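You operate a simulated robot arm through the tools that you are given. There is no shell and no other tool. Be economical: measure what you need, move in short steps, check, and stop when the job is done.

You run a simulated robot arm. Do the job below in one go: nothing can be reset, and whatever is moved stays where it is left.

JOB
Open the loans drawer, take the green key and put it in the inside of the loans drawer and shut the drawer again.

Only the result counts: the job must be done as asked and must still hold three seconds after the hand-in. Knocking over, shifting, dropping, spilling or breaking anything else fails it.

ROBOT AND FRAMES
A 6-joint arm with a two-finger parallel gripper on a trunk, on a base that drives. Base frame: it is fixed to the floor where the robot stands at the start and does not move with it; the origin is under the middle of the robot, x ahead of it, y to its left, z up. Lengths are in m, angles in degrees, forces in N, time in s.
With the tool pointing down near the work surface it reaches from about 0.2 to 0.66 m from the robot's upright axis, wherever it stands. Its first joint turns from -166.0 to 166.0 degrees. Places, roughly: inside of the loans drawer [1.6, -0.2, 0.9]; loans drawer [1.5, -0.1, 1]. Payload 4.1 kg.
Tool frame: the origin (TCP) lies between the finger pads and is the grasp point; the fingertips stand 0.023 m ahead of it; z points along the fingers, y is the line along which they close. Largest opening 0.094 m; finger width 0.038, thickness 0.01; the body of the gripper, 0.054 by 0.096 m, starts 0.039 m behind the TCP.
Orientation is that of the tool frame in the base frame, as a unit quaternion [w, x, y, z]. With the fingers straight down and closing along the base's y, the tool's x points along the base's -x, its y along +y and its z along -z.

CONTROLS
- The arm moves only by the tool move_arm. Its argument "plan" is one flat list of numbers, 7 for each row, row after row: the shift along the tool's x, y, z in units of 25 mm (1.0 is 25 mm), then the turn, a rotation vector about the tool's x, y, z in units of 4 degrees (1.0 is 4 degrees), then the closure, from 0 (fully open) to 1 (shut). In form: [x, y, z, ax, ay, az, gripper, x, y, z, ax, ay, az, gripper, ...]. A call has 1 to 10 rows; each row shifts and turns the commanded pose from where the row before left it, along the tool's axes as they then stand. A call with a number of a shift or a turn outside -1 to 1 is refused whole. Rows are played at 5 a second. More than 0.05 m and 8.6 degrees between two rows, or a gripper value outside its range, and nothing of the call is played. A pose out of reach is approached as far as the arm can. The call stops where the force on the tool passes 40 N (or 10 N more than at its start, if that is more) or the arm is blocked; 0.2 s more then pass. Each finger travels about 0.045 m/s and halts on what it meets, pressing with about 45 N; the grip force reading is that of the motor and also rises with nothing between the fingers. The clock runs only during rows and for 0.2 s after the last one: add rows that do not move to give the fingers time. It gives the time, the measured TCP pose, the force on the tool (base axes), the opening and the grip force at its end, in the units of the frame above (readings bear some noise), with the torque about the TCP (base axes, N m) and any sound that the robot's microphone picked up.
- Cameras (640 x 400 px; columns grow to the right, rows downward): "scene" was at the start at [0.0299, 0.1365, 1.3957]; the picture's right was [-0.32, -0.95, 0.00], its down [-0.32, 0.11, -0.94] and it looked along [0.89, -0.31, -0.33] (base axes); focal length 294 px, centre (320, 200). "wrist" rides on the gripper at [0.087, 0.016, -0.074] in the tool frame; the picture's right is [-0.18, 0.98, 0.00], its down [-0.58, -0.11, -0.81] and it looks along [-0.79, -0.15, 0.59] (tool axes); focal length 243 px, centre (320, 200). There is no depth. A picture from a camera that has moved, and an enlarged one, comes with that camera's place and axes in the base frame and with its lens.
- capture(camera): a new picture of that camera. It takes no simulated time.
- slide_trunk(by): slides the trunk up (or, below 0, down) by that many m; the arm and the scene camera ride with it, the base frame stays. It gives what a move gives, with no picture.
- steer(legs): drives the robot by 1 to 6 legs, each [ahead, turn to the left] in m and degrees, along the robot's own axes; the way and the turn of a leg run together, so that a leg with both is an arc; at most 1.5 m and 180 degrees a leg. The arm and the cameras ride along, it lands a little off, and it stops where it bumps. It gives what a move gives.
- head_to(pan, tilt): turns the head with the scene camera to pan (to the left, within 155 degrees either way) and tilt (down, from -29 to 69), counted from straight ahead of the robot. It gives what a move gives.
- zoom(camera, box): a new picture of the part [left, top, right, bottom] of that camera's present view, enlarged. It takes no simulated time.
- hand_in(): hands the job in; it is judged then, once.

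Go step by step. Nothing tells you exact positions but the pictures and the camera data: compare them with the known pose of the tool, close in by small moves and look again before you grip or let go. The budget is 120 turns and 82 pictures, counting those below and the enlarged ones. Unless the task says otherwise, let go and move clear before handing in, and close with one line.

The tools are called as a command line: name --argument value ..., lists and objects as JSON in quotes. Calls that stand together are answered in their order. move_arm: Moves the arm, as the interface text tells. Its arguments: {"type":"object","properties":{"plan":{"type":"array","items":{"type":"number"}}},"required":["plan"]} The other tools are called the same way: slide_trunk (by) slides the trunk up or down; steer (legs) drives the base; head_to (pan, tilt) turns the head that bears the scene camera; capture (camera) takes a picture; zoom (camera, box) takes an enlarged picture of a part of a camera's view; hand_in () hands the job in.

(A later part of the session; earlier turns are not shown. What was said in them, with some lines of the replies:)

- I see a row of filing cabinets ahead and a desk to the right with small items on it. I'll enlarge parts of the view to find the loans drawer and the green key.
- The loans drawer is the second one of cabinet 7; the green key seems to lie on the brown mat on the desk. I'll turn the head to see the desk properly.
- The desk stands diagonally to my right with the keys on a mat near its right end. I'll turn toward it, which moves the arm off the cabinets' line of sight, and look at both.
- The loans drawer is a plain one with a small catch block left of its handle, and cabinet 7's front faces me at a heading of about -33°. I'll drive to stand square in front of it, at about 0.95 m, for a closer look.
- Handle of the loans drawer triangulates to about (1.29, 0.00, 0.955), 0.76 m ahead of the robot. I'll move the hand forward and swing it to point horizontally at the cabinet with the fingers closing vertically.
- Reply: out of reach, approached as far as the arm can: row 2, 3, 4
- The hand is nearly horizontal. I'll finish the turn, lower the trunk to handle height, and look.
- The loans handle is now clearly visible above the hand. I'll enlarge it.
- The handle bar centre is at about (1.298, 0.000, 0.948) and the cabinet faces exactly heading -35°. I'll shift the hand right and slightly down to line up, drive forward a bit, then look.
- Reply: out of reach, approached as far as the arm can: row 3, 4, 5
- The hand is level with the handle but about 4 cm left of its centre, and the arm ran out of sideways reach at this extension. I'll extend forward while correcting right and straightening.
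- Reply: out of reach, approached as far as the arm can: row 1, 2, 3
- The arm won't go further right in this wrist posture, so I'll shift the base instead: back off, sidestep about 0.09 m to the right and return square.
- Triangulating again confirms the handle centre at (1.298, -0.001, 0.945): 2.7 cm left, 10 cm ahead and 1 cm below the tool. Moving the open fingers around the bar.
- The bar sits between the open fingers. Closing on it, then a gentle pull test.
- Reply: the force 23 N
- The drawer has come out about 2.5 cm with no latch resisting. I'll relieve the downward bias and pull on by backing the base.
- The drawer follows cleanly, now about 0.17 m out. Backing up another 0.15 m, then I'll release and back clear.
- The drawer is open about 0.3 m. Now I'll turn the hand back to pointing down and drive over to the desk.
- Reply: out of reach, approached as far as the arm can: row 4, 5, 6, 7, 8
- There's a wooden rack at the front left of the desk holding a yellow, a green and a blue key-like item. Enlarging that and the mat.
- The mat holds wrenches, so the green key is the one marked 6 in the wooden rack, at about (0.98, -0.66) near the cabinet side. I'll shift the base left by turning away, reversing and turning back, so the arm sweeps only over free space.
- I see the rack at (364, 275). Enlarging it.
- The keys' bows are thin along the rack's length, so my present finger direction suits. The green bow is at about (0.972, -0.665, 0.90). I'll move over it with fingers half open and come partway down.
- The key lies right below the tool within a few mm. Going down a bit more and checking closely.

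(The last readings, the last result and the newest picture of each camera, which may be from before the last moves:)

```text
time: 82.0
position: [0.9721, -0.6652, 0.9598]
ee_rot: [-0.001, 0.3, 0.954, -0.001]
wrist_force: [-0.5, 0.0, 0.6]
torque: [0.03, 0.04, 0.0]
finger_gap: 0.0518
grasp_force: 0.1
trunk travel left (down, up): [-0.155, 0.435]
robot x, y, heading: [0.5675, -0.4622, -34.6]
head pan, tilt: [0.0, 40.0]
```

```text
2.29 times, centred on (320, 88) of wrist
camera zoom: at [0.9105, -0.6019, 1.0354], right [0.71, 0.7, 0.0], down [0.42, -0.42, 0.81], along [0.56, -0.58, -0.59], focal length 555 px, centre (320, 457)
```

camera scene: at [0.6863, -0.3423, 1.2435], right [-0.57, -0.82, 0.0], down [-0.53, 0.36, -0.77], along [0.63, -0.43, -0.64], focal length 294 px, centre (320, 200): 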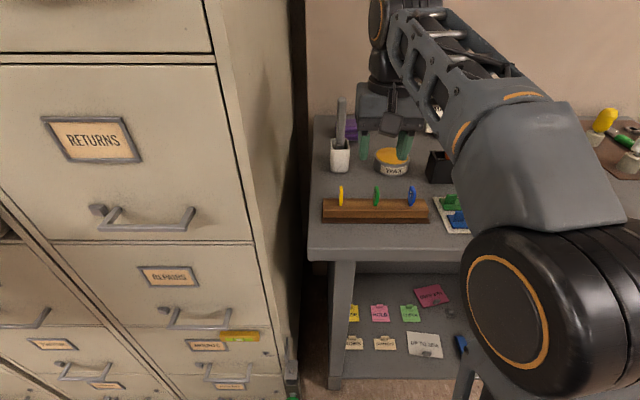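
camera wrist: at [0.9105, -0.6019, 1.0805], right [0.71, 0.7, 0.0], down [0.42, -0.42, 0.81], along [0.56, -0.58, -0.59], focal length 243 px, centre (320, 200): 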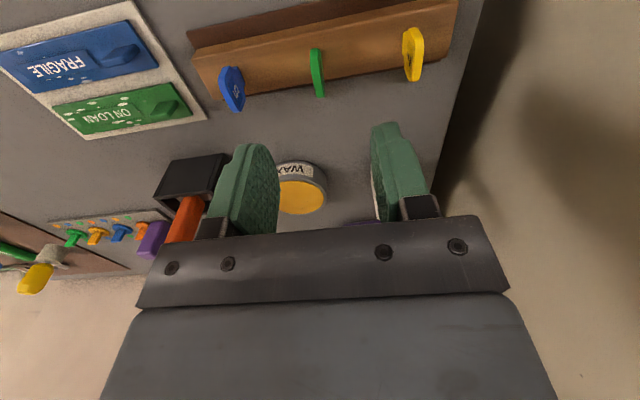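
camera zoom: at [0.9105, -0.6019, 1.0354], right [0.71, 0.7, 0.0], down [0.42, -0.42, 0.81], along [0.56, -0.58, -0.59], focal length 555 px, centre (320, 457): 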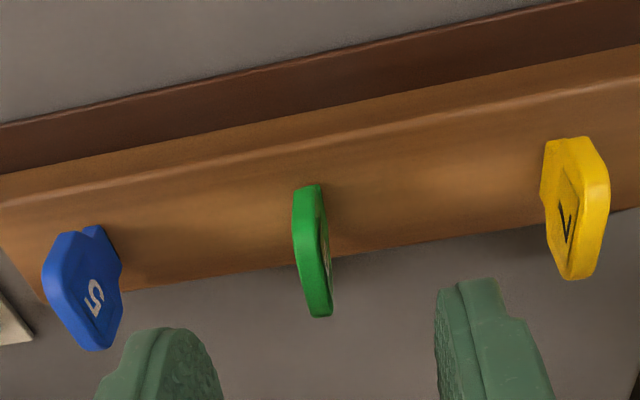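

Key bow spans about z 0.882–0.927 directly under the fingers. Descending 5 cm so the fingers straddle it.

move_arm --plan '[0.12, 0.07, 0.4, 0, 0, 0, 0.45, 0, 0, 0.5, 0, 0, 0, 0.45, 0, 0, 0.5, 0, 0, 0, 0.45, 0, 0, 0.5, 0, 0, 0, 0.45]'

zoom --camera "scene" --box '[310, 90, 470, 190]'

zoom --camera "wrist" --box '[180, 0, 500, 200]'

```text
time: 83.0
position: [0.9694, -0.6625, 0.9124]
ee_rot: [0.0, 0.3, 0.954, -0.001]
wrist_force: [-0.5, -0.5, -0.6]
torque: [0.01, 0.0, 0.03]
finger_gap: 0.0516
grasp_force: 0.1
trunk travel left (down, up): [-0.155, 0.435]
robot x, y, heading: [0.5667, -0.467, -34.6]
head pan, tilt: [0.0, 40.0]
```

```text
4.00 times, centred on (390, 140) of scene
camera zoom: at [0.6863, -0.3423, 1.1985], right [-0.57, -0.82, 0.0], down [-0.53, 0.36, -0.77], along [0.63, -0.43, -0.64], focal length 1174 px, centre (40, 440)
```

zoom: 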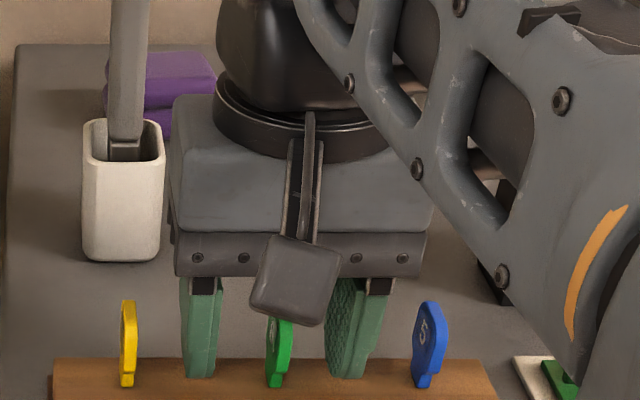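

```text
2.00 times, centred on (340, 100) of wrist
camera zoom: at [0.9094, -0.5989, 0.9881], right [0.71, 0.7, 0.0], down [0.42, -0.42, 0.81], along [0.56, -0.58, -0.59], focal length 485 px, centre (280, 400)
```

zoom: 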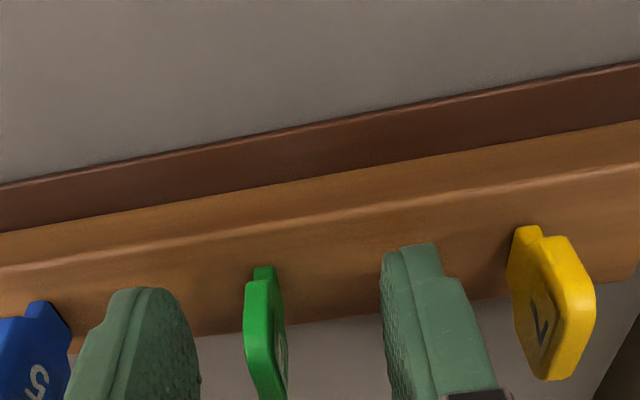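

The green bow is centred between the fingers with clearance to its neighbours. Closing.

move_arm --plan '[0, 0, 0, 0, 0, 0, 0.7, 0, 0, 0, 0, 0, 0, 1, 0, 0, 0, 0, 0, 0, 1, 0, 0, 0, 0, 0, 0, 1, 0, 0, 0, 0, 0, 0, 1, 0, 0, 0, 0, 0, 0, 1]'

move_arm --plan '[0, 0, -0.5, 0, 0, 0, 1, 0, 0, -0.5, 0, 0, 0, 1, 0, 0, -0.5, 0, 0, 0, 1, 0, 0, -0.5, 0, 0, 0, 1]'

zoom --camera "scene" --box '[310, 70, 502, 190]'

```text
time: 84.4
position: [0.97, -0.6628, 0.9126]
ee_rot: [-0.002, 0.3, 0.954, -0.001]
wrist_force: [-8.9, -12.3, -2.4]
torque: [-0.39, 0.24, 0.02]
finger_gap: 0.0041
grasp_force: 45.4
trunk travel left (down, up): [-0.155, 0.435]
robot x, y, heading: [0.5631, -0.4645, -34.7]
head pan, tilt: [0.0, 40.0]
```

```text
time: 85.4
position: [0.971, -0.6621, 0.9604]
ee_rot: [-0.001, 0.3, 0.954, 0.0]
wrist_force: [-0.2, 0.4, 0.1]
torque: [0.0, -0.02, -0.01]
finger_gap: 0.0046
grasp_force: 45.0
trunk travel left (down, up): [-0.155, 0.435]
robot x, y, heading: [0.5665, -0.4656, -34.8]
head pan, tilt: [0.0, 40.0]
```

```text
3.33 times, centred on (406, 130) of scene
camera zoom: at [0.6863, -0.3423, 1.1985], right [-0.57, -0.82, 0.0], down [-0.53, 0.36, -0.77], along [0.63, -0.43, -0.64], focal length 978 px, centre (33, 433)
```

zoom: 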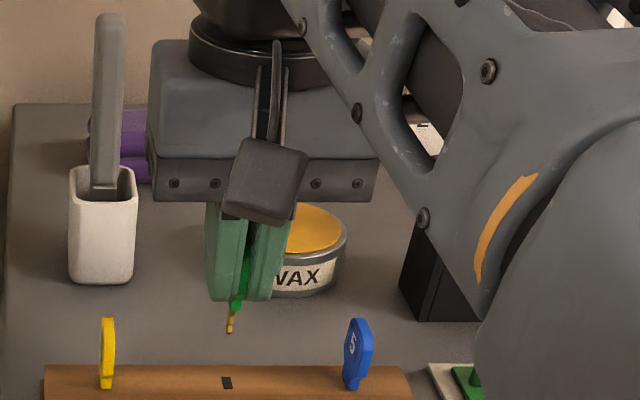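

The key is out of its slot and held. I'll raise it, back away from the desk, and travel to the front of the open drawer.

slide_trunk --by 0.34

steer --legs '[[-0.35, 0], [0, 89.8], [0.756, 0], [0, -90]]'

head_to --pan -5 --tilt 40

capture --camera "scene"

capture --camera "wrist"

```text
time: 88.7
position: [0.9715, -0.6623, 1.3006]
ee_rot: [-0.001, 0.3, 0.954, -0.001]
wrist_force: [-0.3, 0.4, -0.1]
torque: [-0.03, 0.0, 0.03]
finger_gap: 0.0045
grasp_force: 46.0
trunk travel left (down, up): [-0.495, 0.095]
robot x, y, heading: [0.5715, -0.4662, -34.3]
head pan, tilt: [0.0, 40.0]
```

```text
time: 102.3
position: [1.1011, 0.1595, 1.3009]
ee_rot: [-0.001, 0.292, 0.956, -0.001]
wrist_force: [-0.1, -0.4, -0.2]
torque: [0.01, -0.03, -0.01]
finger_gap: 0.0045
grasp_force: 44.8
trunk travel left (down, up): [-0.495, 0.095]
robot x, y, heading: [0.6978, 0.351, -33.7]
head pan, tilt: [0.0, 40.0]
```

```text
time: 103.0
position: [1.1015, 0.1588, 1.3023]
ee_rot: [-0.001, 0.293, 0.956, -0.001]
wrist_force: [0.3, 0.2, 0.6]
torque: [-0.02, 0.0, 0.0]
finger_gap: 0.0046
grasp_force: 44.8
trunk travel left (down, up): [-0.495, 0.095]
robot x, y, heading: [0.6976, 0.3497, -33.3]
head pan, tilt: [-5.0, 40.0]
```

```text
39 pictures are left
camera scene: at [0.8078, 0.4678, 1.5385], right [-0.62, -0.78, 0.0], down [-0.5, 0.4, -0.77], along [0.6, -0.48, -0.64], focal length 294 px, centre (320, 200)
```

scene: 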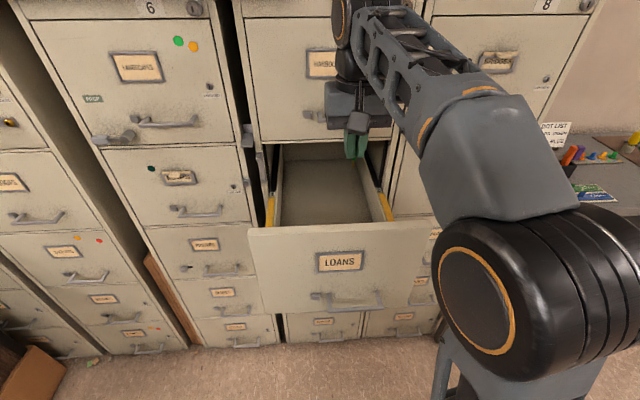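

```text
38 pictures are left
camera wrist: at [1.0396, 0.2206, 1.3765], right [0.7, 0.71, 0.0], down [0.42, -0.42, 0.81], along [0.57, -0.57, -0.59], focal length 243 px, centre (320, 200)
```

wrist: 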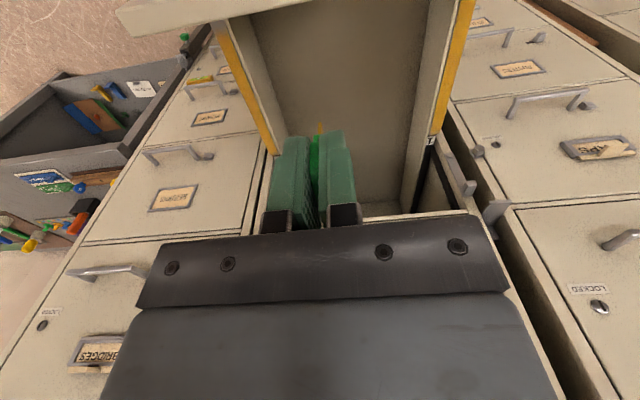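

The key is still in the grip and the drawer is empty and open. To keep the forearm clear of the drawer front I'll raise the trunk fully, extend over the drawer's middle, and lower with the arm itself.

slide_trunk --by 0.09

move_arm --plan '[-0.9, -0.1, 0, 0, 0, 0, 1, -0.9, -0.1, 0, 0, 0, 0, 1, -0.9, -0.1, 0.5, 0, 0, 0, 1, -0.9, -0.1, 0.5, 0, 0, 0, 1, -0.9, -0.1, 0.9, 0, 0, 0, 1, -0.9, -0.1, 0.9, 0, 0, 0, 1, -0.9, -0.1, 0.9, 0, 0, 0, 1]'

capture --camera "scene"

capture --camera "wrist"

```text
time: 104.2
position: [1.1028, 0.1592, 1.3909]
ee_rot: [-0.001, 0.293, 0.956, 0.0]
wrist_force: [0.4, 0.7, -0.5]
torque: [0.02, -0.01, 0.0]
finger_gap: 0.0047
grasp_force: 45.3
trunk travel left (down, up): [-0.585, 0.005]
robot x, y, heading: [0.695, 0.3486, -33.7]
head pan, tilt: [-5.0, 40.0]
```

```text
time: 105.8
position: [1.2238, 0.056, 1.2974]
ee_rot: [-0.001, 0.293, 0.956, 0.0]
wrist_force: [-0.1, -0.6, 0.1]
torque: [0.01, -0.02, 0.03]
finger_gap: 0.0041
grasp_force: 44.5
trunk travel left (down, up): [-0.585, 0.005]
robot x, y, heading: [0.6984, 0.3487, -33.7]
head pan, tilt: [-5.0, 40.0]
```

```text
37 pictures are left
camera scene: at [0.8085, 0.4673, 1.6285], right [-0.62, -0.78, 0.0], down [-0.5, 0.4, -0.77], along [0.6, -0.48, -0.64], focal length 294 px, centre (320, 200)
```

scene: 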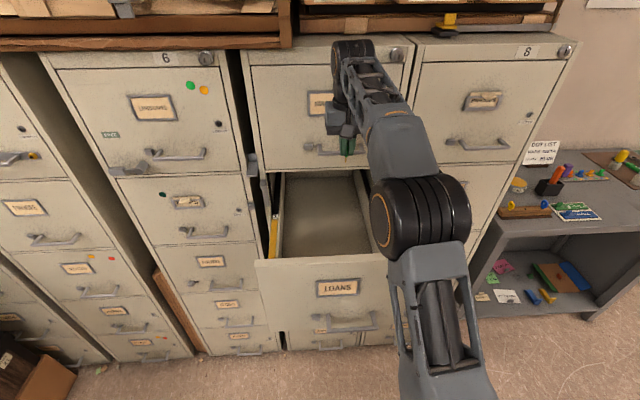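

```text
36 pictures are left
camera wrist: at [1.1624, 0.1176, 1.3736], right [0.7, 0.71, 0.0], down [0.42, -0.42, 0.81], along [0.57, -0.57, -0.59], focal length 243 px, centre (320, 200)
```

wrist: 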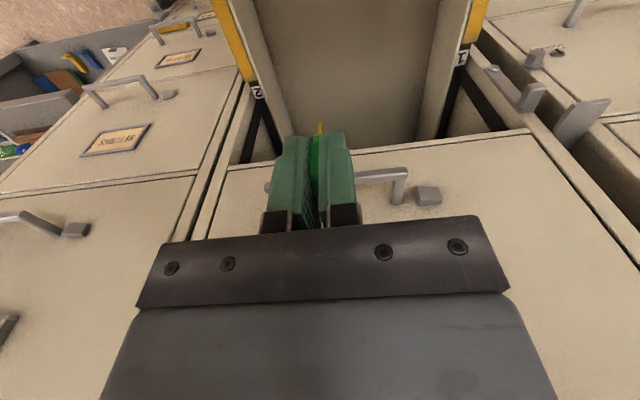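

The key is over the drawer opening, with a few cm to the handle of the drawer above. Lowering by the arm in steps, watching the elbow.

move_arm --plan '[0.2, 0, 1, 0, 0, 0, 1, 0, 0, 1, 0, 0, 0, 1, 0, 0, 1, 0, 0, 0, 1, 0, 0, 1, 0, 0, 0, 1, 0, 0, 1, 0, 0, 0, 1]'

capture --camera "scene"

capture --camera "wrist"

```text
time: 107.0
position: [1.2188, 0.0588, 1.1725]
ee_rot: [-0.001, 0.292, 0.956, 0.0]
wrist_force: [0.2, -0.9, -0.7]
torque: [0.01, -0.04, 0.06]
finger_gap: 0.0044
grasp_force: 44.8
trunk travel left (down, up): [-0.585, 0.005]
robot x, y, heading: [0.6973, 0.3491, -33.8]
head pan, tilt: [-5.0, 40.0]
```

```text
35 pictures are left
camera scene: at [0.8079, 0.4676, 1.6285], right [-0.62, -0.78, 0.0], down [-0.5, 0.4, -0.77], along [0.6, -0.48, -0.64], focal length 294 px, centre (320, 200)
```

scene: 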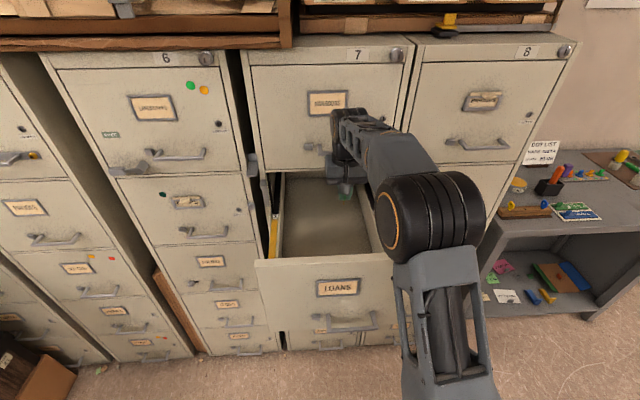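

```text
34 pictures are left
camera wrist: at [1.1558, 0.1208, 1.2487], right [0.7, 0.71, 0.0], down [0.42, -0.42, 0.81], along [0.57, -0.57, -0.59], focal length 243 px, centre (320, 200)
```

wrist: 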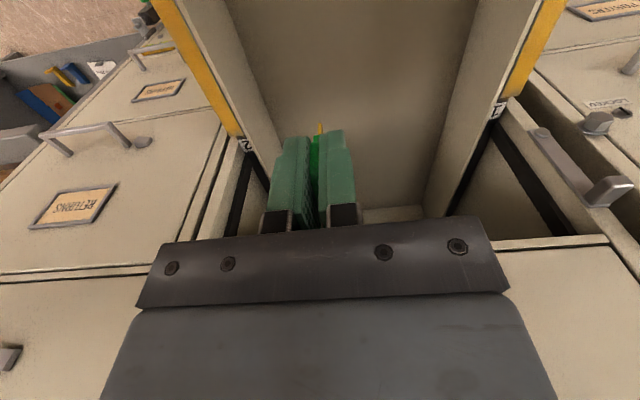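

Plenty of clearance for the elbow. Continuing down.

move_arm --plan '[0, 0, 1, 0, 0, 0, 1, 0, 0, 1, 0, 0, 0, 1, 0, 0, 1, 0, 0, 0, 1, 0, 0, 1, 0, 0, 0, 1, 0, 0, 1, 0, 0, 0, 1]'

zoom --camera "scene" --box '[240, 100, 480, 250]'

capture --camera "wrist"

```text
time: 108.2
position: [1.2193, 0.0579, 1.0468]
ee_rot: [-0.001, 0.293, 0.956, 0.0]
wrist_force: [0.7, 0.2, 0.0]
torque: [-0.01, 0.0, 0.0]
finger_gap: 0.0045
grasp_force: 44.6
trunk travel left (down, up): [-0.585, 0.005]
robot x, y, heading: [0.7001, 0.3513, -33.7]
head pan, tilt: [-5.0, 40.0]
```

```text
2.67 times, centred on (360, 175) of scene
camera zoom: at [0.808, 0.4676, 1.6285], right [-0.62, -0.78, 0.0], down [-0.5, 0.4, -0.77], along [0.6, -0.48, -0.64], focal length 783 px, centre (213, 267)
```

zoom: 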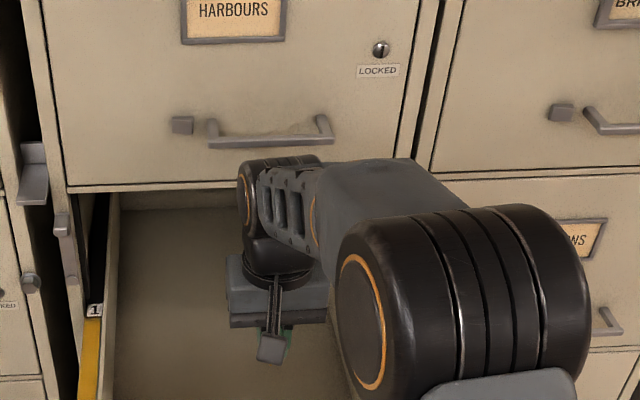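

```text
32 pictures are left
camera wrist: at [1.157, 0.1194, 1.1232], right [0.7, 0.71, 0.0], down [0.42, -0.42, 0.81], along [0.57, -0.57, -0.59], focal length 243 px, centre (320, 200)
```

wrist: 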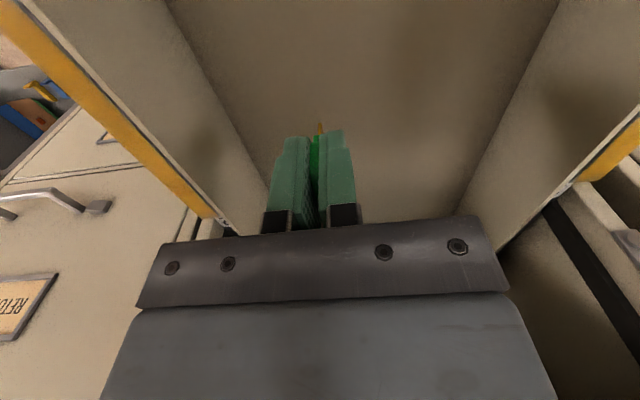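

The drawer floor estimates to z ≈ 0.88. Lowering another 7.5 cm, then finer.

move_arm --plan '[0, 0, 1, 0, 0, 0, 1, 0, 0, 1, 0, 0, 0, 1, 0, 0, 1, 0, 0, 0, 1]'

capture --camera "wrist"

capture --camera "scene"

```text
time: 109.0
position: [1.2173, 0.0597, 0.9738]
ee_rot: [0.0, 0.293, 0.956, -0.001]
wrist_force: [0.6, 0.9, -0.3]
torque: [-0.02, 0.01, -0.03]
finger_gap: 0.0045
grasp_force: 44.9
trunk travel left (down, up): [-0.585, 0.005]
robot x, y, heading: [0.6958, 0.3507, -33.5]
head pan, tilt: [-5.0, 40.0]
```

```text
31 pictures are left
camera wrist: at [1.1545, 0.1201, 1.0491], right [0.7, 0.71, 0.0], down [0.42, -0.42, 0.81], along [0.57, -0.57, -0.59], focal length 243 px, centre (320, 200)
```

wrist: 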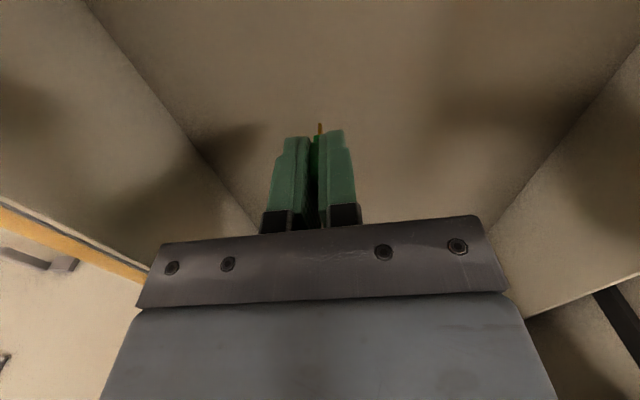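

```text
30 pictures are left
camera scene: at [0.8079, 0.4677, 1.6285], right [-0.62, -0.78, 0.0], down [-0.5, 0.4, -0.77], along [0.6, -0.48, -0.64], focal length 294 px, centre (320, 200)
```

scene: 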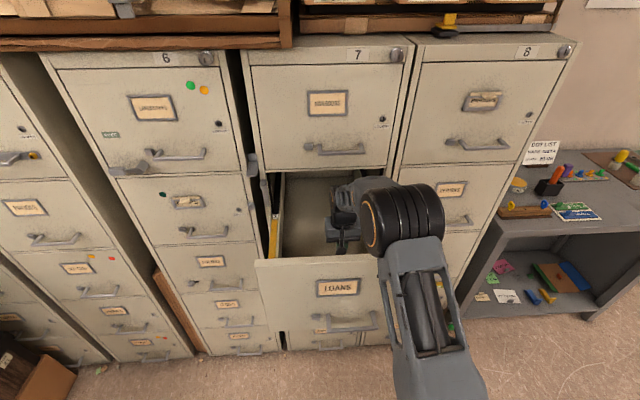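

Floor looks to be near z 0.89, so the key tip is about 2 cm above it. Small steps down, watching the force.

move_arm --plan '[0, 0, 0.3, 0, 0, 0, 1, 0, 0, 0.3, 0, 0, 0, 1]'

zoom --camera "wrist" --box '[220, 60, 420, 185]'

```text
time: 109.6
position: [1.2187, 0.0595, 0.958]
ee_rot: [-0.001, 0.293, 0.956, 0.0]
wrist_force: [-0.3, -0.3, -0.5]
torque: [0.01, -0.02, -0.01]
finger_gap: 0.0043
grasp_force: 45.4
trunk travel left (down, up): [-0.585, 0.005]
robot x, y, heading: [0.7007, 0.3515, -33.7]
head pan, tilt: [-5.0, 40.0]
```

```text
3.20 times, centred on (320, 122) of wrist
camera zoom: at [1.1554, 0.1211, 1.0339], right [0.7, 0.71, 0.0], down [0.42, -0.42, 0.81], along [0.57, -0.57, -0.59], focal length 776 px, centre (320, 448)
```

zoom: 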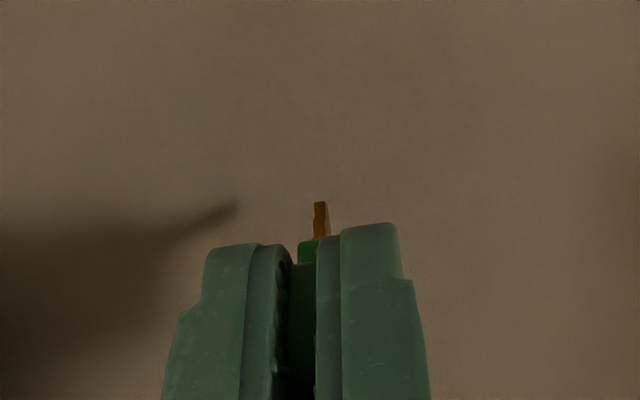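

The key's shadow tip is still apart from the key, so there's some height left. A few more mm steps.

move_arm --plan '[0, 0, 0.25, 0, 0, 0, 1, 0, 0, 0.25, 0, 0, 0, 1, 0, 0, 0.25, 0, 0, 0, 1]'

zoom --camera "wrist" --box '[220, 60, 420, 185]'

```text
time: 110.4
position: [1.2174, 0.0589, 0.9401]
ee_rot: [0.0, 0.292, 0.957, -0.001]
wrist_force: [0.5, 0.0, 0.3]
torque: [0.02, 0.0, -0.02]
finger_gap: 0.0042
grasp_force: 45.3
trunk travel left (down, up): [-0.585, 0.005]
robot x, y, heading: [0.701, 0.3482, -33.7]
head pan, tilt: [-5.0, 40.0]
```

```text
3.20 times, centred on (320, 122) of wrist
camera zoom: at [1.1554, 0.1207, 1.0162], right [0.7, 0.71, 0.0], down [0.42, -0.42, 0.81], along [0.57, -0.57, -0.59], focal length 776 px, centre (320, 448)
```

zoom: 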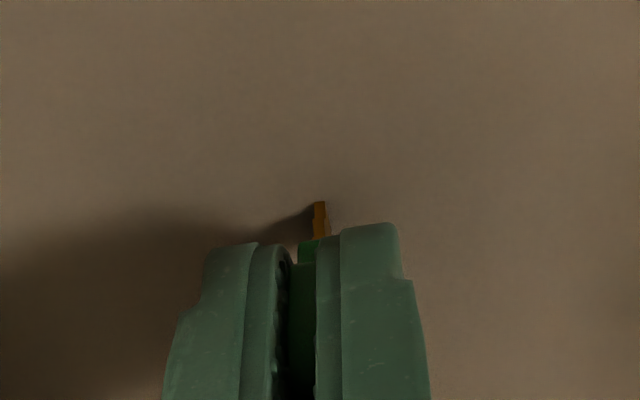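

The shadow now meets the key tip: it's practically on the floor. Releasing and rising slowly.

move_arm --plan '[0, 0, 0, 0, 0, 0, 0.2, 0, 0, 0, 0, 0, 0, 0, 0, 0, 0, 0, 0, 0, 0, 0, 0, 0, 0, 0, 0, 0, 0, 0, 0, 0, 0, 0, 0, 0, -0.5, 0, 0, 0, 0, 0, 0, -1, 0, 0, 0, 0, 0, 0, -1, 0, 0, 0, 0]'

capture --camera "wrist"

```text
refused: plan must hold 7 numbers for each row
```

```text
27 pictures are left
camera wrist: at [1.1554, 0.1207, 1.0162], right [0.7, 0.71, 0.0], down [0.42, -0.42, 0.81], along [0.57, -0.57, -0.59], focal length 243 px, centre (320, 200)
```

wrist: 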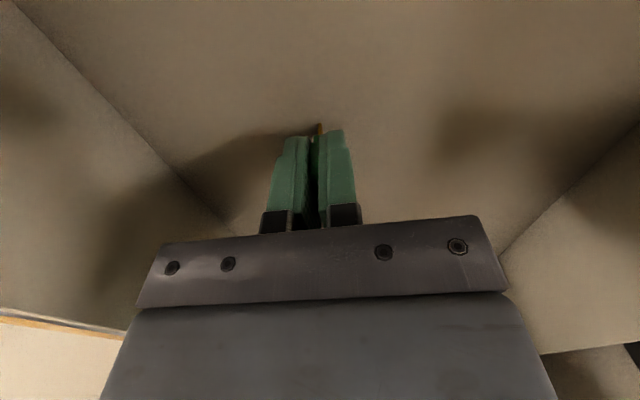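

The plan was malformed and nothing moved; sending it again correctly.

move_arm --plan '[0, 0, 0, 0, 0, 0, 0.2, 0, 0, 0, 0, 0, 0, 0, 0, 0, 0, 0, 0, 0, 0, 0, 0, 0, 0, 0, 0, 0, 0, 0, 0, 0, 0, 0, 0, 0, 0, -0.5, 0, 0, 0, 0, 0, 0, -1, 0, 0, 0, 0, 0, 0, -1, 0, 0, 0, 0]'

capture --camera "wrist"

```text
time: 112.2
position: [1.2181, 0.06, 1.0039]
ee_rot: [-0.002, 0.293, 0.956, -0.001]
wrist_force: [0.6, 0.3, 0.8]
torque: [0.01, -0.02, -0.02]
finger_gap: 0.0941
grasp_force: 0.1
trunk travel left (down, up): [-0.585, 0.005]
robot x, y, heading: [0.6992, 0.3474, -33.8]
head pan, tilt: [-5.0, 40.0]
```

```text
26 pictures are left
camera wrist: at [1.1551, 0.1217, 1.0791], right [0.7, 0.71, 0.0], down [0.42, -0.42, 0.81], along [0.57, -0.57, -0.59], focal length 243 px, centre (320, 200)
```

wrist: 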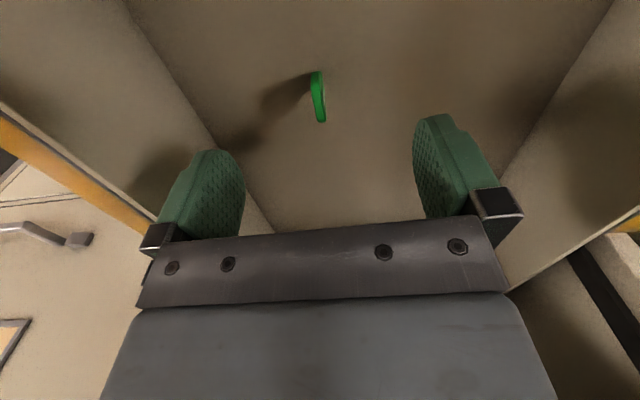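

The key is standing in the drawer, released. I'll raise the hand straight up out of the drawer.

move_arm --plan '[0, 0, -1, 0, 0, 0, 0, 0, 0, -1, 0, 0, 0, 0, 0, 0, -1, 0, 0, 0, 0, 0, 0, -1, 0, 0, 0, 0, 0, 0, -1, 0, 0, 0, 0, 0, 0, -1, 0, 0, 0, 0, 0, 0, -1, 0, 0, 0, 0, 0, 0, -1, 0, 0, 0, 0, 0, 0, -1, 0, 0, 0, 0, 0, 0, -1, 0, 0, 0, 0]'

move_arm --plan '[1, 0, -0.7, 0, 0, 0, 1, 1, 0, -0.7, 0, 0, 0, 1, 1, 0, -0.7, 0, 0, 0, 1]'

steer --legs '[[-0.35, -1.5]]'

capture --camera "scene"

```text
time: 114.4
position: [1.218, 0.0595, 1.2553]
ee_rot: [-0.001, 0.292, 0.956, 0.0]
wrist_force: [-0.1, -0.1, -1.1]
torque: [0.0, -0.01, 0.03]
finger_gap: 0.094
grasp_force: 0.1
trunk travel left (down, up): [-0.585, 0.005]
robot x, y, heading: [0.6987, 0.3478, -33.5]
head pan, tilt: [-5.0, 40.0]
```

```text
time: 115.2
position: [1.1551, 0.1022, 1.3055]
ee_rot: [-0.001, 0.292, 0.956, -0.001]
wrist_force: [0.6, 1.0, -0.3]
torque: [0.03, -0.01, 0.0]
finger_gap: 0.0234
grasp_force: 0.1
trunk travel left (down, up): [-0.585, 0.005]
robot x, y, heading: [0.6978, 0.3464, -33.6]
head pan, tilt: [-5.0, 40.0]
```

```text
time: 117.5
position: [0.8605, 0.2822, 1.3043]
ee_rot: [0.0, 0.311, 0.95, 0.0]
wrist_force: [-0.2, 0.8, 0.0]
torque: [0.01, 0.0, 0.03]
finger_gap: 0.0
grasp_force: 43.0
trunk travel left (down, up): [-0.585, 0.005]
robot x, y, heading: [0.4101, 0.5507, -35.7]
head pan, tilt: [-5.0, 40.0]
```

```text
25 pictures are left
camera scene: at [0.5254, 0.6621, 1.6285], right [-0.65, -0.76, 0.0], down [-0.49, 0.42, -0.77], along [0.58, -0.5, -0.64], focal length 294 px, centre (320, 200)
```

scene: 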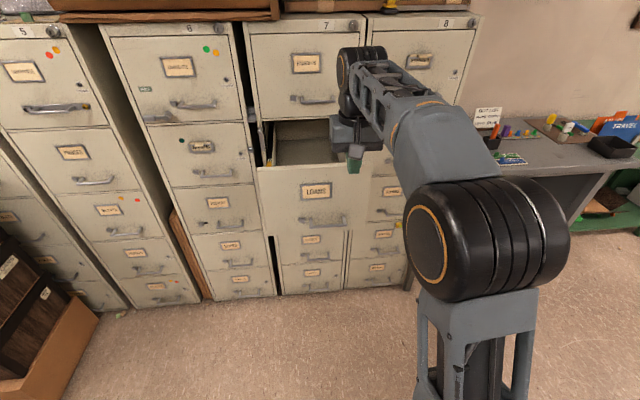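

The drawer is clear. Now I'll turn the hand horizontal with closed fingers, to push the drawer front.

move_arm --plan '[0, 0, 0, 1, -1, -1, 1, 0, 0, 0, 1, -1, -1, 1, 0, 0, 0, 1, -1, -1, 1, 0, 0, 0, 1, -1, -1, 1, 0, 0, 0, 1, -1, -1, 1, 0, 0, 0, 1, -1, -1, 1, 0, 0, 0, 1, -1, -1, 1, 0, 0, 0, 1, -1, -1, 1, 0, 0, 0, 1, -1, -1, 1, 0, 0, 0, 1, -1, -1, 1]'

move_arm --plan '[0, 0, 0, 1, -1, -1, 1, 0, 0, 0, 1, -1, -1, 1, 0, 0, 0, 1, -1, -1, 1, 0, 0, 0, 1, -1, -1, 1, 0, 0, 0, 1, -1, -1, 1, 0, 0, 0, 1, -1, -1, 1, 0, 0, 0, 1, -1, -1, 1, 0, 0, 0, 0.32, -0.32, -0.32, 1]'

slide_trunk --by -0.31

head_to --pan 0 --tilt 25

capture --camera "scene"

```text
time: 119.7
position: [0.8602, 0.2828, 1.305]
ee_rot: [0.211, -0.058, 0.883, -0.415]
wrist_force: [1.2, -0.2, -0.3]
torque: [0.0, -0.02, 0.03]
finger_gap: 0.0
grasp_force: 42.1
trunk travel left (down, up): [-0.585, 0.005]
robot x, y, heading: [0.4108, 0.5447, -36.0]
head pan, tilt: [-5.0, 40.0]
```

```text
time: 121.5
position: [0.8598, 0.2825, 1.3053]
ee_rot: [0.32, -0.321, 0.631, -0.63]
wrist_force: [-0.7, -0.5, -0.1]
torque: [0.0, 0.03, -0.01]
finger_gap: 0.0
grasp_force: 42.2
trunk travel left (down, up): [-0.585, 0.005]
robot x, y, heading: [0.4106, 0.5494, -35.8]
head pan, tilt: [-5.0, 40.0]
```

```text
time: 124.6
position: [0.8595, 0.2823, 0.995]
ee_rot: [0.319, -0.32, 0.631, -0.63]
wrist_force: [-0.3, 0.6, 0.2]
torque: [0.03, -0.01, -0.03]
finger_gap: 0.0
grasp_force: 42.3
trunk travel left (down, up): [-0.275, 0.315]
robot x, y, heading: [0.4129, 0.5453, -35.9]
head pan, tilt: [-5.0, 40.0]
```

```text
time: 125.3
position: [0.8612, 0.2821, 0.9954]
ee_rot: [0.319, -0.321, 0.631, -0.63]
wrist_force: [0.3, 0.1, 0.7]
torque: [0.0, -0.02, 0.0]
finger_gap: 0.0
grasp_force: 41.9
trunk travel left (down, up): [-0.275, 0.315]
robot x, y, heading: [0.4116, 0.5458, -35.5]
head pan, tilt: [0.0, 25.0]
```

```text
24 pictures are left
camera scene: at [0.5363, 0.6634, 1.3417], right [-0.58, -0.81, 0.0], down [-0.34, 0.25, -0.91], along [0.73, -0.53, -0.42], focal length 294 px, centre (320, 200)
```

scene: 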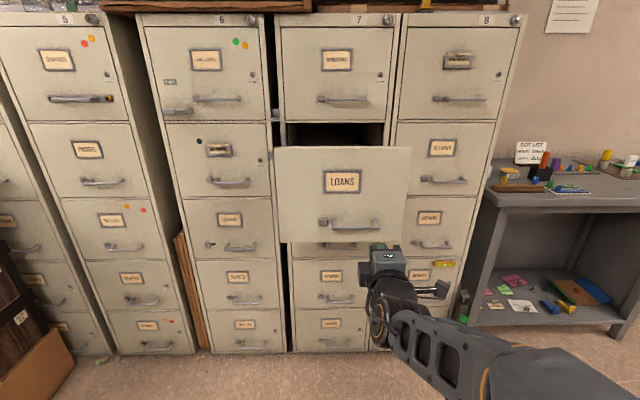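

The closed hand is in front of the drawer. I'll raise it slightly to clear the handle bar and drive forward to touch the face.

slide_trunk --by 0.015

steer --legs '[[0.26, 0.5]]'

capture --camera "scene"

```text
time: 126.0
position: [0.8604, 0.2812, 1.0101]
ee_rot: [-0.319, 0.321, -0.63, 0.631]
wrist_force: [0.2, -0.4, -0.7]
torque: [0.01, 0.05, 0.0]
finger_gap: 0.0
grasp_force: 42.1
trunk travel left (down, up): [-0.29, 0.3]
robot x, y, heading: [0.4084, 0.5432, -35.5]
head pan, tilt: [0.0, 25.0]
```

```text
time: 127.8
position: [1.0745, 0.1365, 1.0103]
ee_rot: [0.322, -0.325, 0.629, -0.628]
wrist_force: [0.2, 0.8, -1.3]
torque: [0.01, -0.02, -0.01]
finger_gap: 0.0
grasp_force: 42.2
trunk travel left (down, up): [-0.29, 0.3]
robot x, y, heading: [0.62, 0.4, -35.0]
head pan, tilt: [0.0, 25.0]
```

```text
23 pictures are left
camera scene: at [0.7465, 0.5139, 1.3568], right [-0.58, -0.82, 0.0], down [-0.35, 0.24, -0.91], along [0.74, -0.52, -0.42], focal length 294 px, centre (320, 200)
```

scene: 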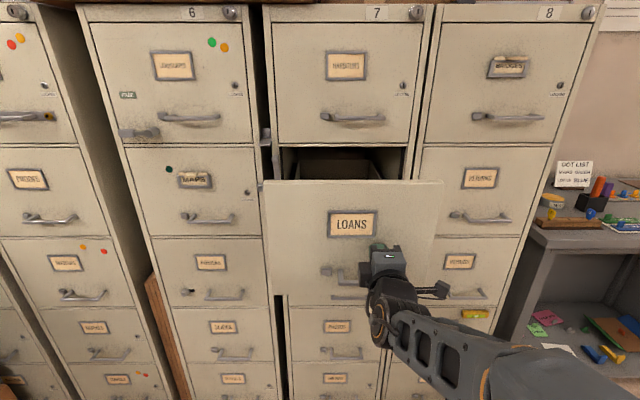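

Fingertips are about at the face. Pushing on.

steer --legs '[[0.14, 0]]'

capture --camera "scene"

```text
time: 129.2
position: [1.1908, 0.0575, 1.0098]
ee_rot: [0.324, -0.326, 0.629, -0.628]
wrist_force: [0.8, 0.4, 0.3]
torque: [0.01, 0.01, 0.02]
finger_gap: 0.0003
grasp_force: 42.6
trunk travel left (down, up): [-0.29, 0.3]
robot x, y, heading: [0.7377, 0.3133, -35.2]
head pan, tilt: [0.0, 25.0]
```

```text
22 pictures are left
camera scene: at [0.8604, 0.4339, 1.3568], right [-0.57, -0.82, 0.0], down [-0.35, 0.24, -0.91], along [0.74, -0.52, -0.42], focal length 294 px, centre (320, 200)
```

scene: 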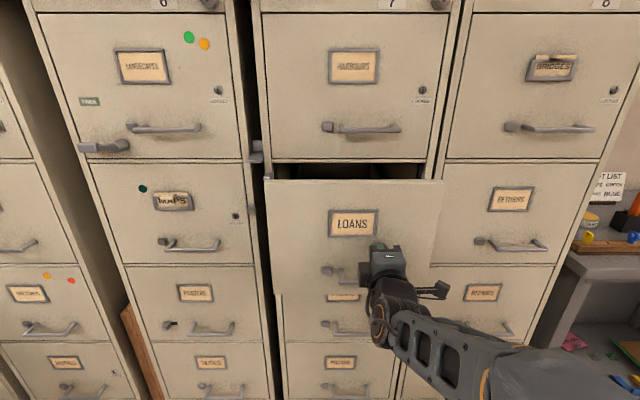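

It closes well; about 0.13 m remain. Pushing 0.11 more by base, then finishing with the arm.

steer --legs '[[0.11, 0]]'

capture --camera "scene"

```text
time: 130.3
position: [1.281, -0.0053, 1.0097]
ee_rot: [0.324, -0.326, 0.628, -0.628]
wrist_force: [0.1, 0.3, -0.3]
torque: [0.0, -0.03, -0.01]
finger_gap: 0.0
grasp_force: 42.6
trunk travel left (down, up): [-0.29, 0.3]
robot x, y, heading: [0.8248, 0.2505, -34.8]
head pan, tilt: [0.0, 25.0]
```

```text
21 pictures are left
camera scene: at [0.9513, 0.3704, 1.3568], right [-0.57, -0.82, 0.0], down [-0.35, 0.24, -0.91], along [0.74, -0.52, -0.42], focal length 294 px, centre (320, 200)
```

scene: 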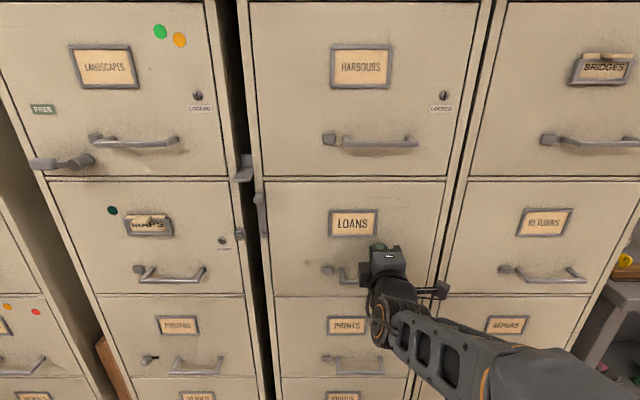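

Nearly shut. Pressing the last bit with the arm until the force shows it seated.

move_arm --plan '[0, 0, 0.3, 0, 0, 0, 1, 0, 0, 0.3, 0, 0, 0, 1, 0, 0, 0.3, 0, 0, 0, 1, 0, 0, 0.3, 0, 0, 0, 1, 0, 0, 0.3, 0, 0, 0, 1]'

zoom --camera "scene" --box '[220, 150, 476, 310]'

```text
time: 131.0
position: [1.2873, -0.0097, 1.0091]
ee_rot: [0.324, -0.326, 0.629, -0.627]
wrist_force: [-27.3, 14.8, 3.1]
torque: [-0.13, -0.07, 0.51]
finger_gap: 0.0
grasp_force: 42.1
trunk travel left (down, up): [-0.29, 0.3]
robot x, y, heading: [0.8278, 0.253, -34.8]
head pan, tilt: [0.0, 25.0]
stopped in row 3: the force on the tool passed its limit (the readings are from after the stop); the commanded pose is now the measured one
```

```text
2.50 times, centred on (348, 230) of scene
camera zoom: at [0.947, 0.3728, 1.3571], right [-0.57, -0.82, 0.0], down [-0.34, 0.24, -0.91], along [0.74, -0.52, -0.42], focal length 734 px, centre (250, 125)
```

zoom: 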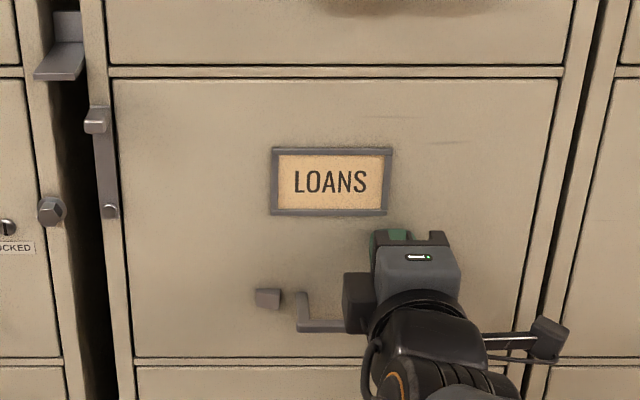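

The drawer face is flush and the arm met a firm stop. Backing clear and checking.

steer --legs '[[-0.35, 0]]'

capture --camera "scene"

zoom --camera "scene" --box '[240, 100, 440, 225]'

```text
time: 133.3
position: [1.0023, 0.1915, 1.0079]
ee_rot: [0.324, -0.328, 0.63, -0.624]
wrist_force: [-0.2, 0.1, 0.6]
torque: [-0.02, -0.01, -0.01]
finger_gap: 0.0
grasp_force: 42.6
trunk travel left (down, up): [-0.29, 0.3]
robot x, y, heading: [0.5364, 0.4577, -34.6]
head pan, tilt: [0.0, 25.0]
```

```text
19 pictures are left
camera scene: at [0.6598, 0.5731, 1.3568], right [-0.57, -0.82, 0.0], down [-0.35, 0.24, -0.91], along [0.75, -0.52, -0.42], focal length 294 px, centre (320, 200)
```

scene: 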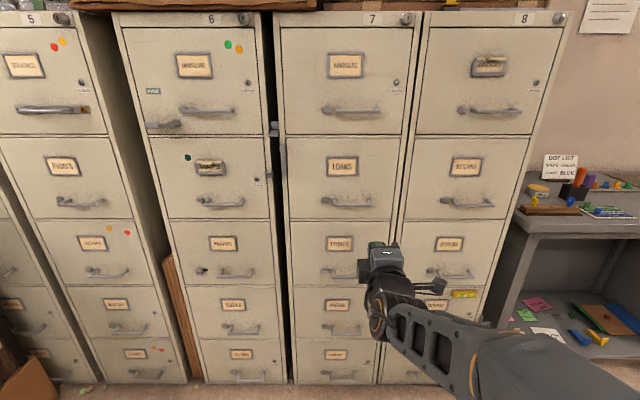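

```text
3.20 times, centred on (340, 162) of scene
camera zoom: at [0.6598, 0.5731, 1.3568], right [-0.57, -0.82, 0.0], down [-0.35, 0.24, -0.91], along [0.75, -0.52, -0.42], focal length 939 px, centre (256, 320)
```

zoom: 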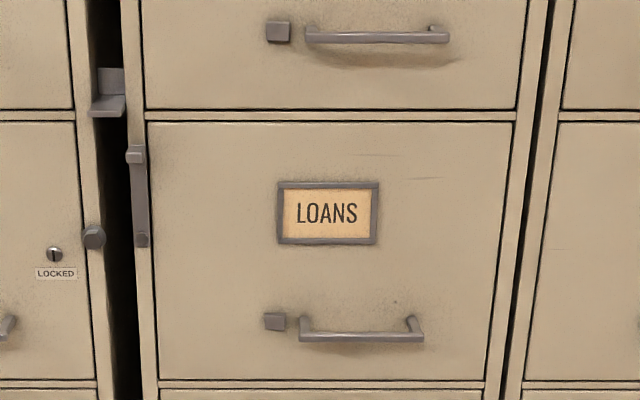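

The loans drawer is shut flush, the green key is inside it, and the hand is clear. Handing in.

hand_in

```text
The job is handed in.
```

I put the green key (the one marked 6, from the wooden rack) in the loans drawer and shut the drawer again. I saw no other item moved.
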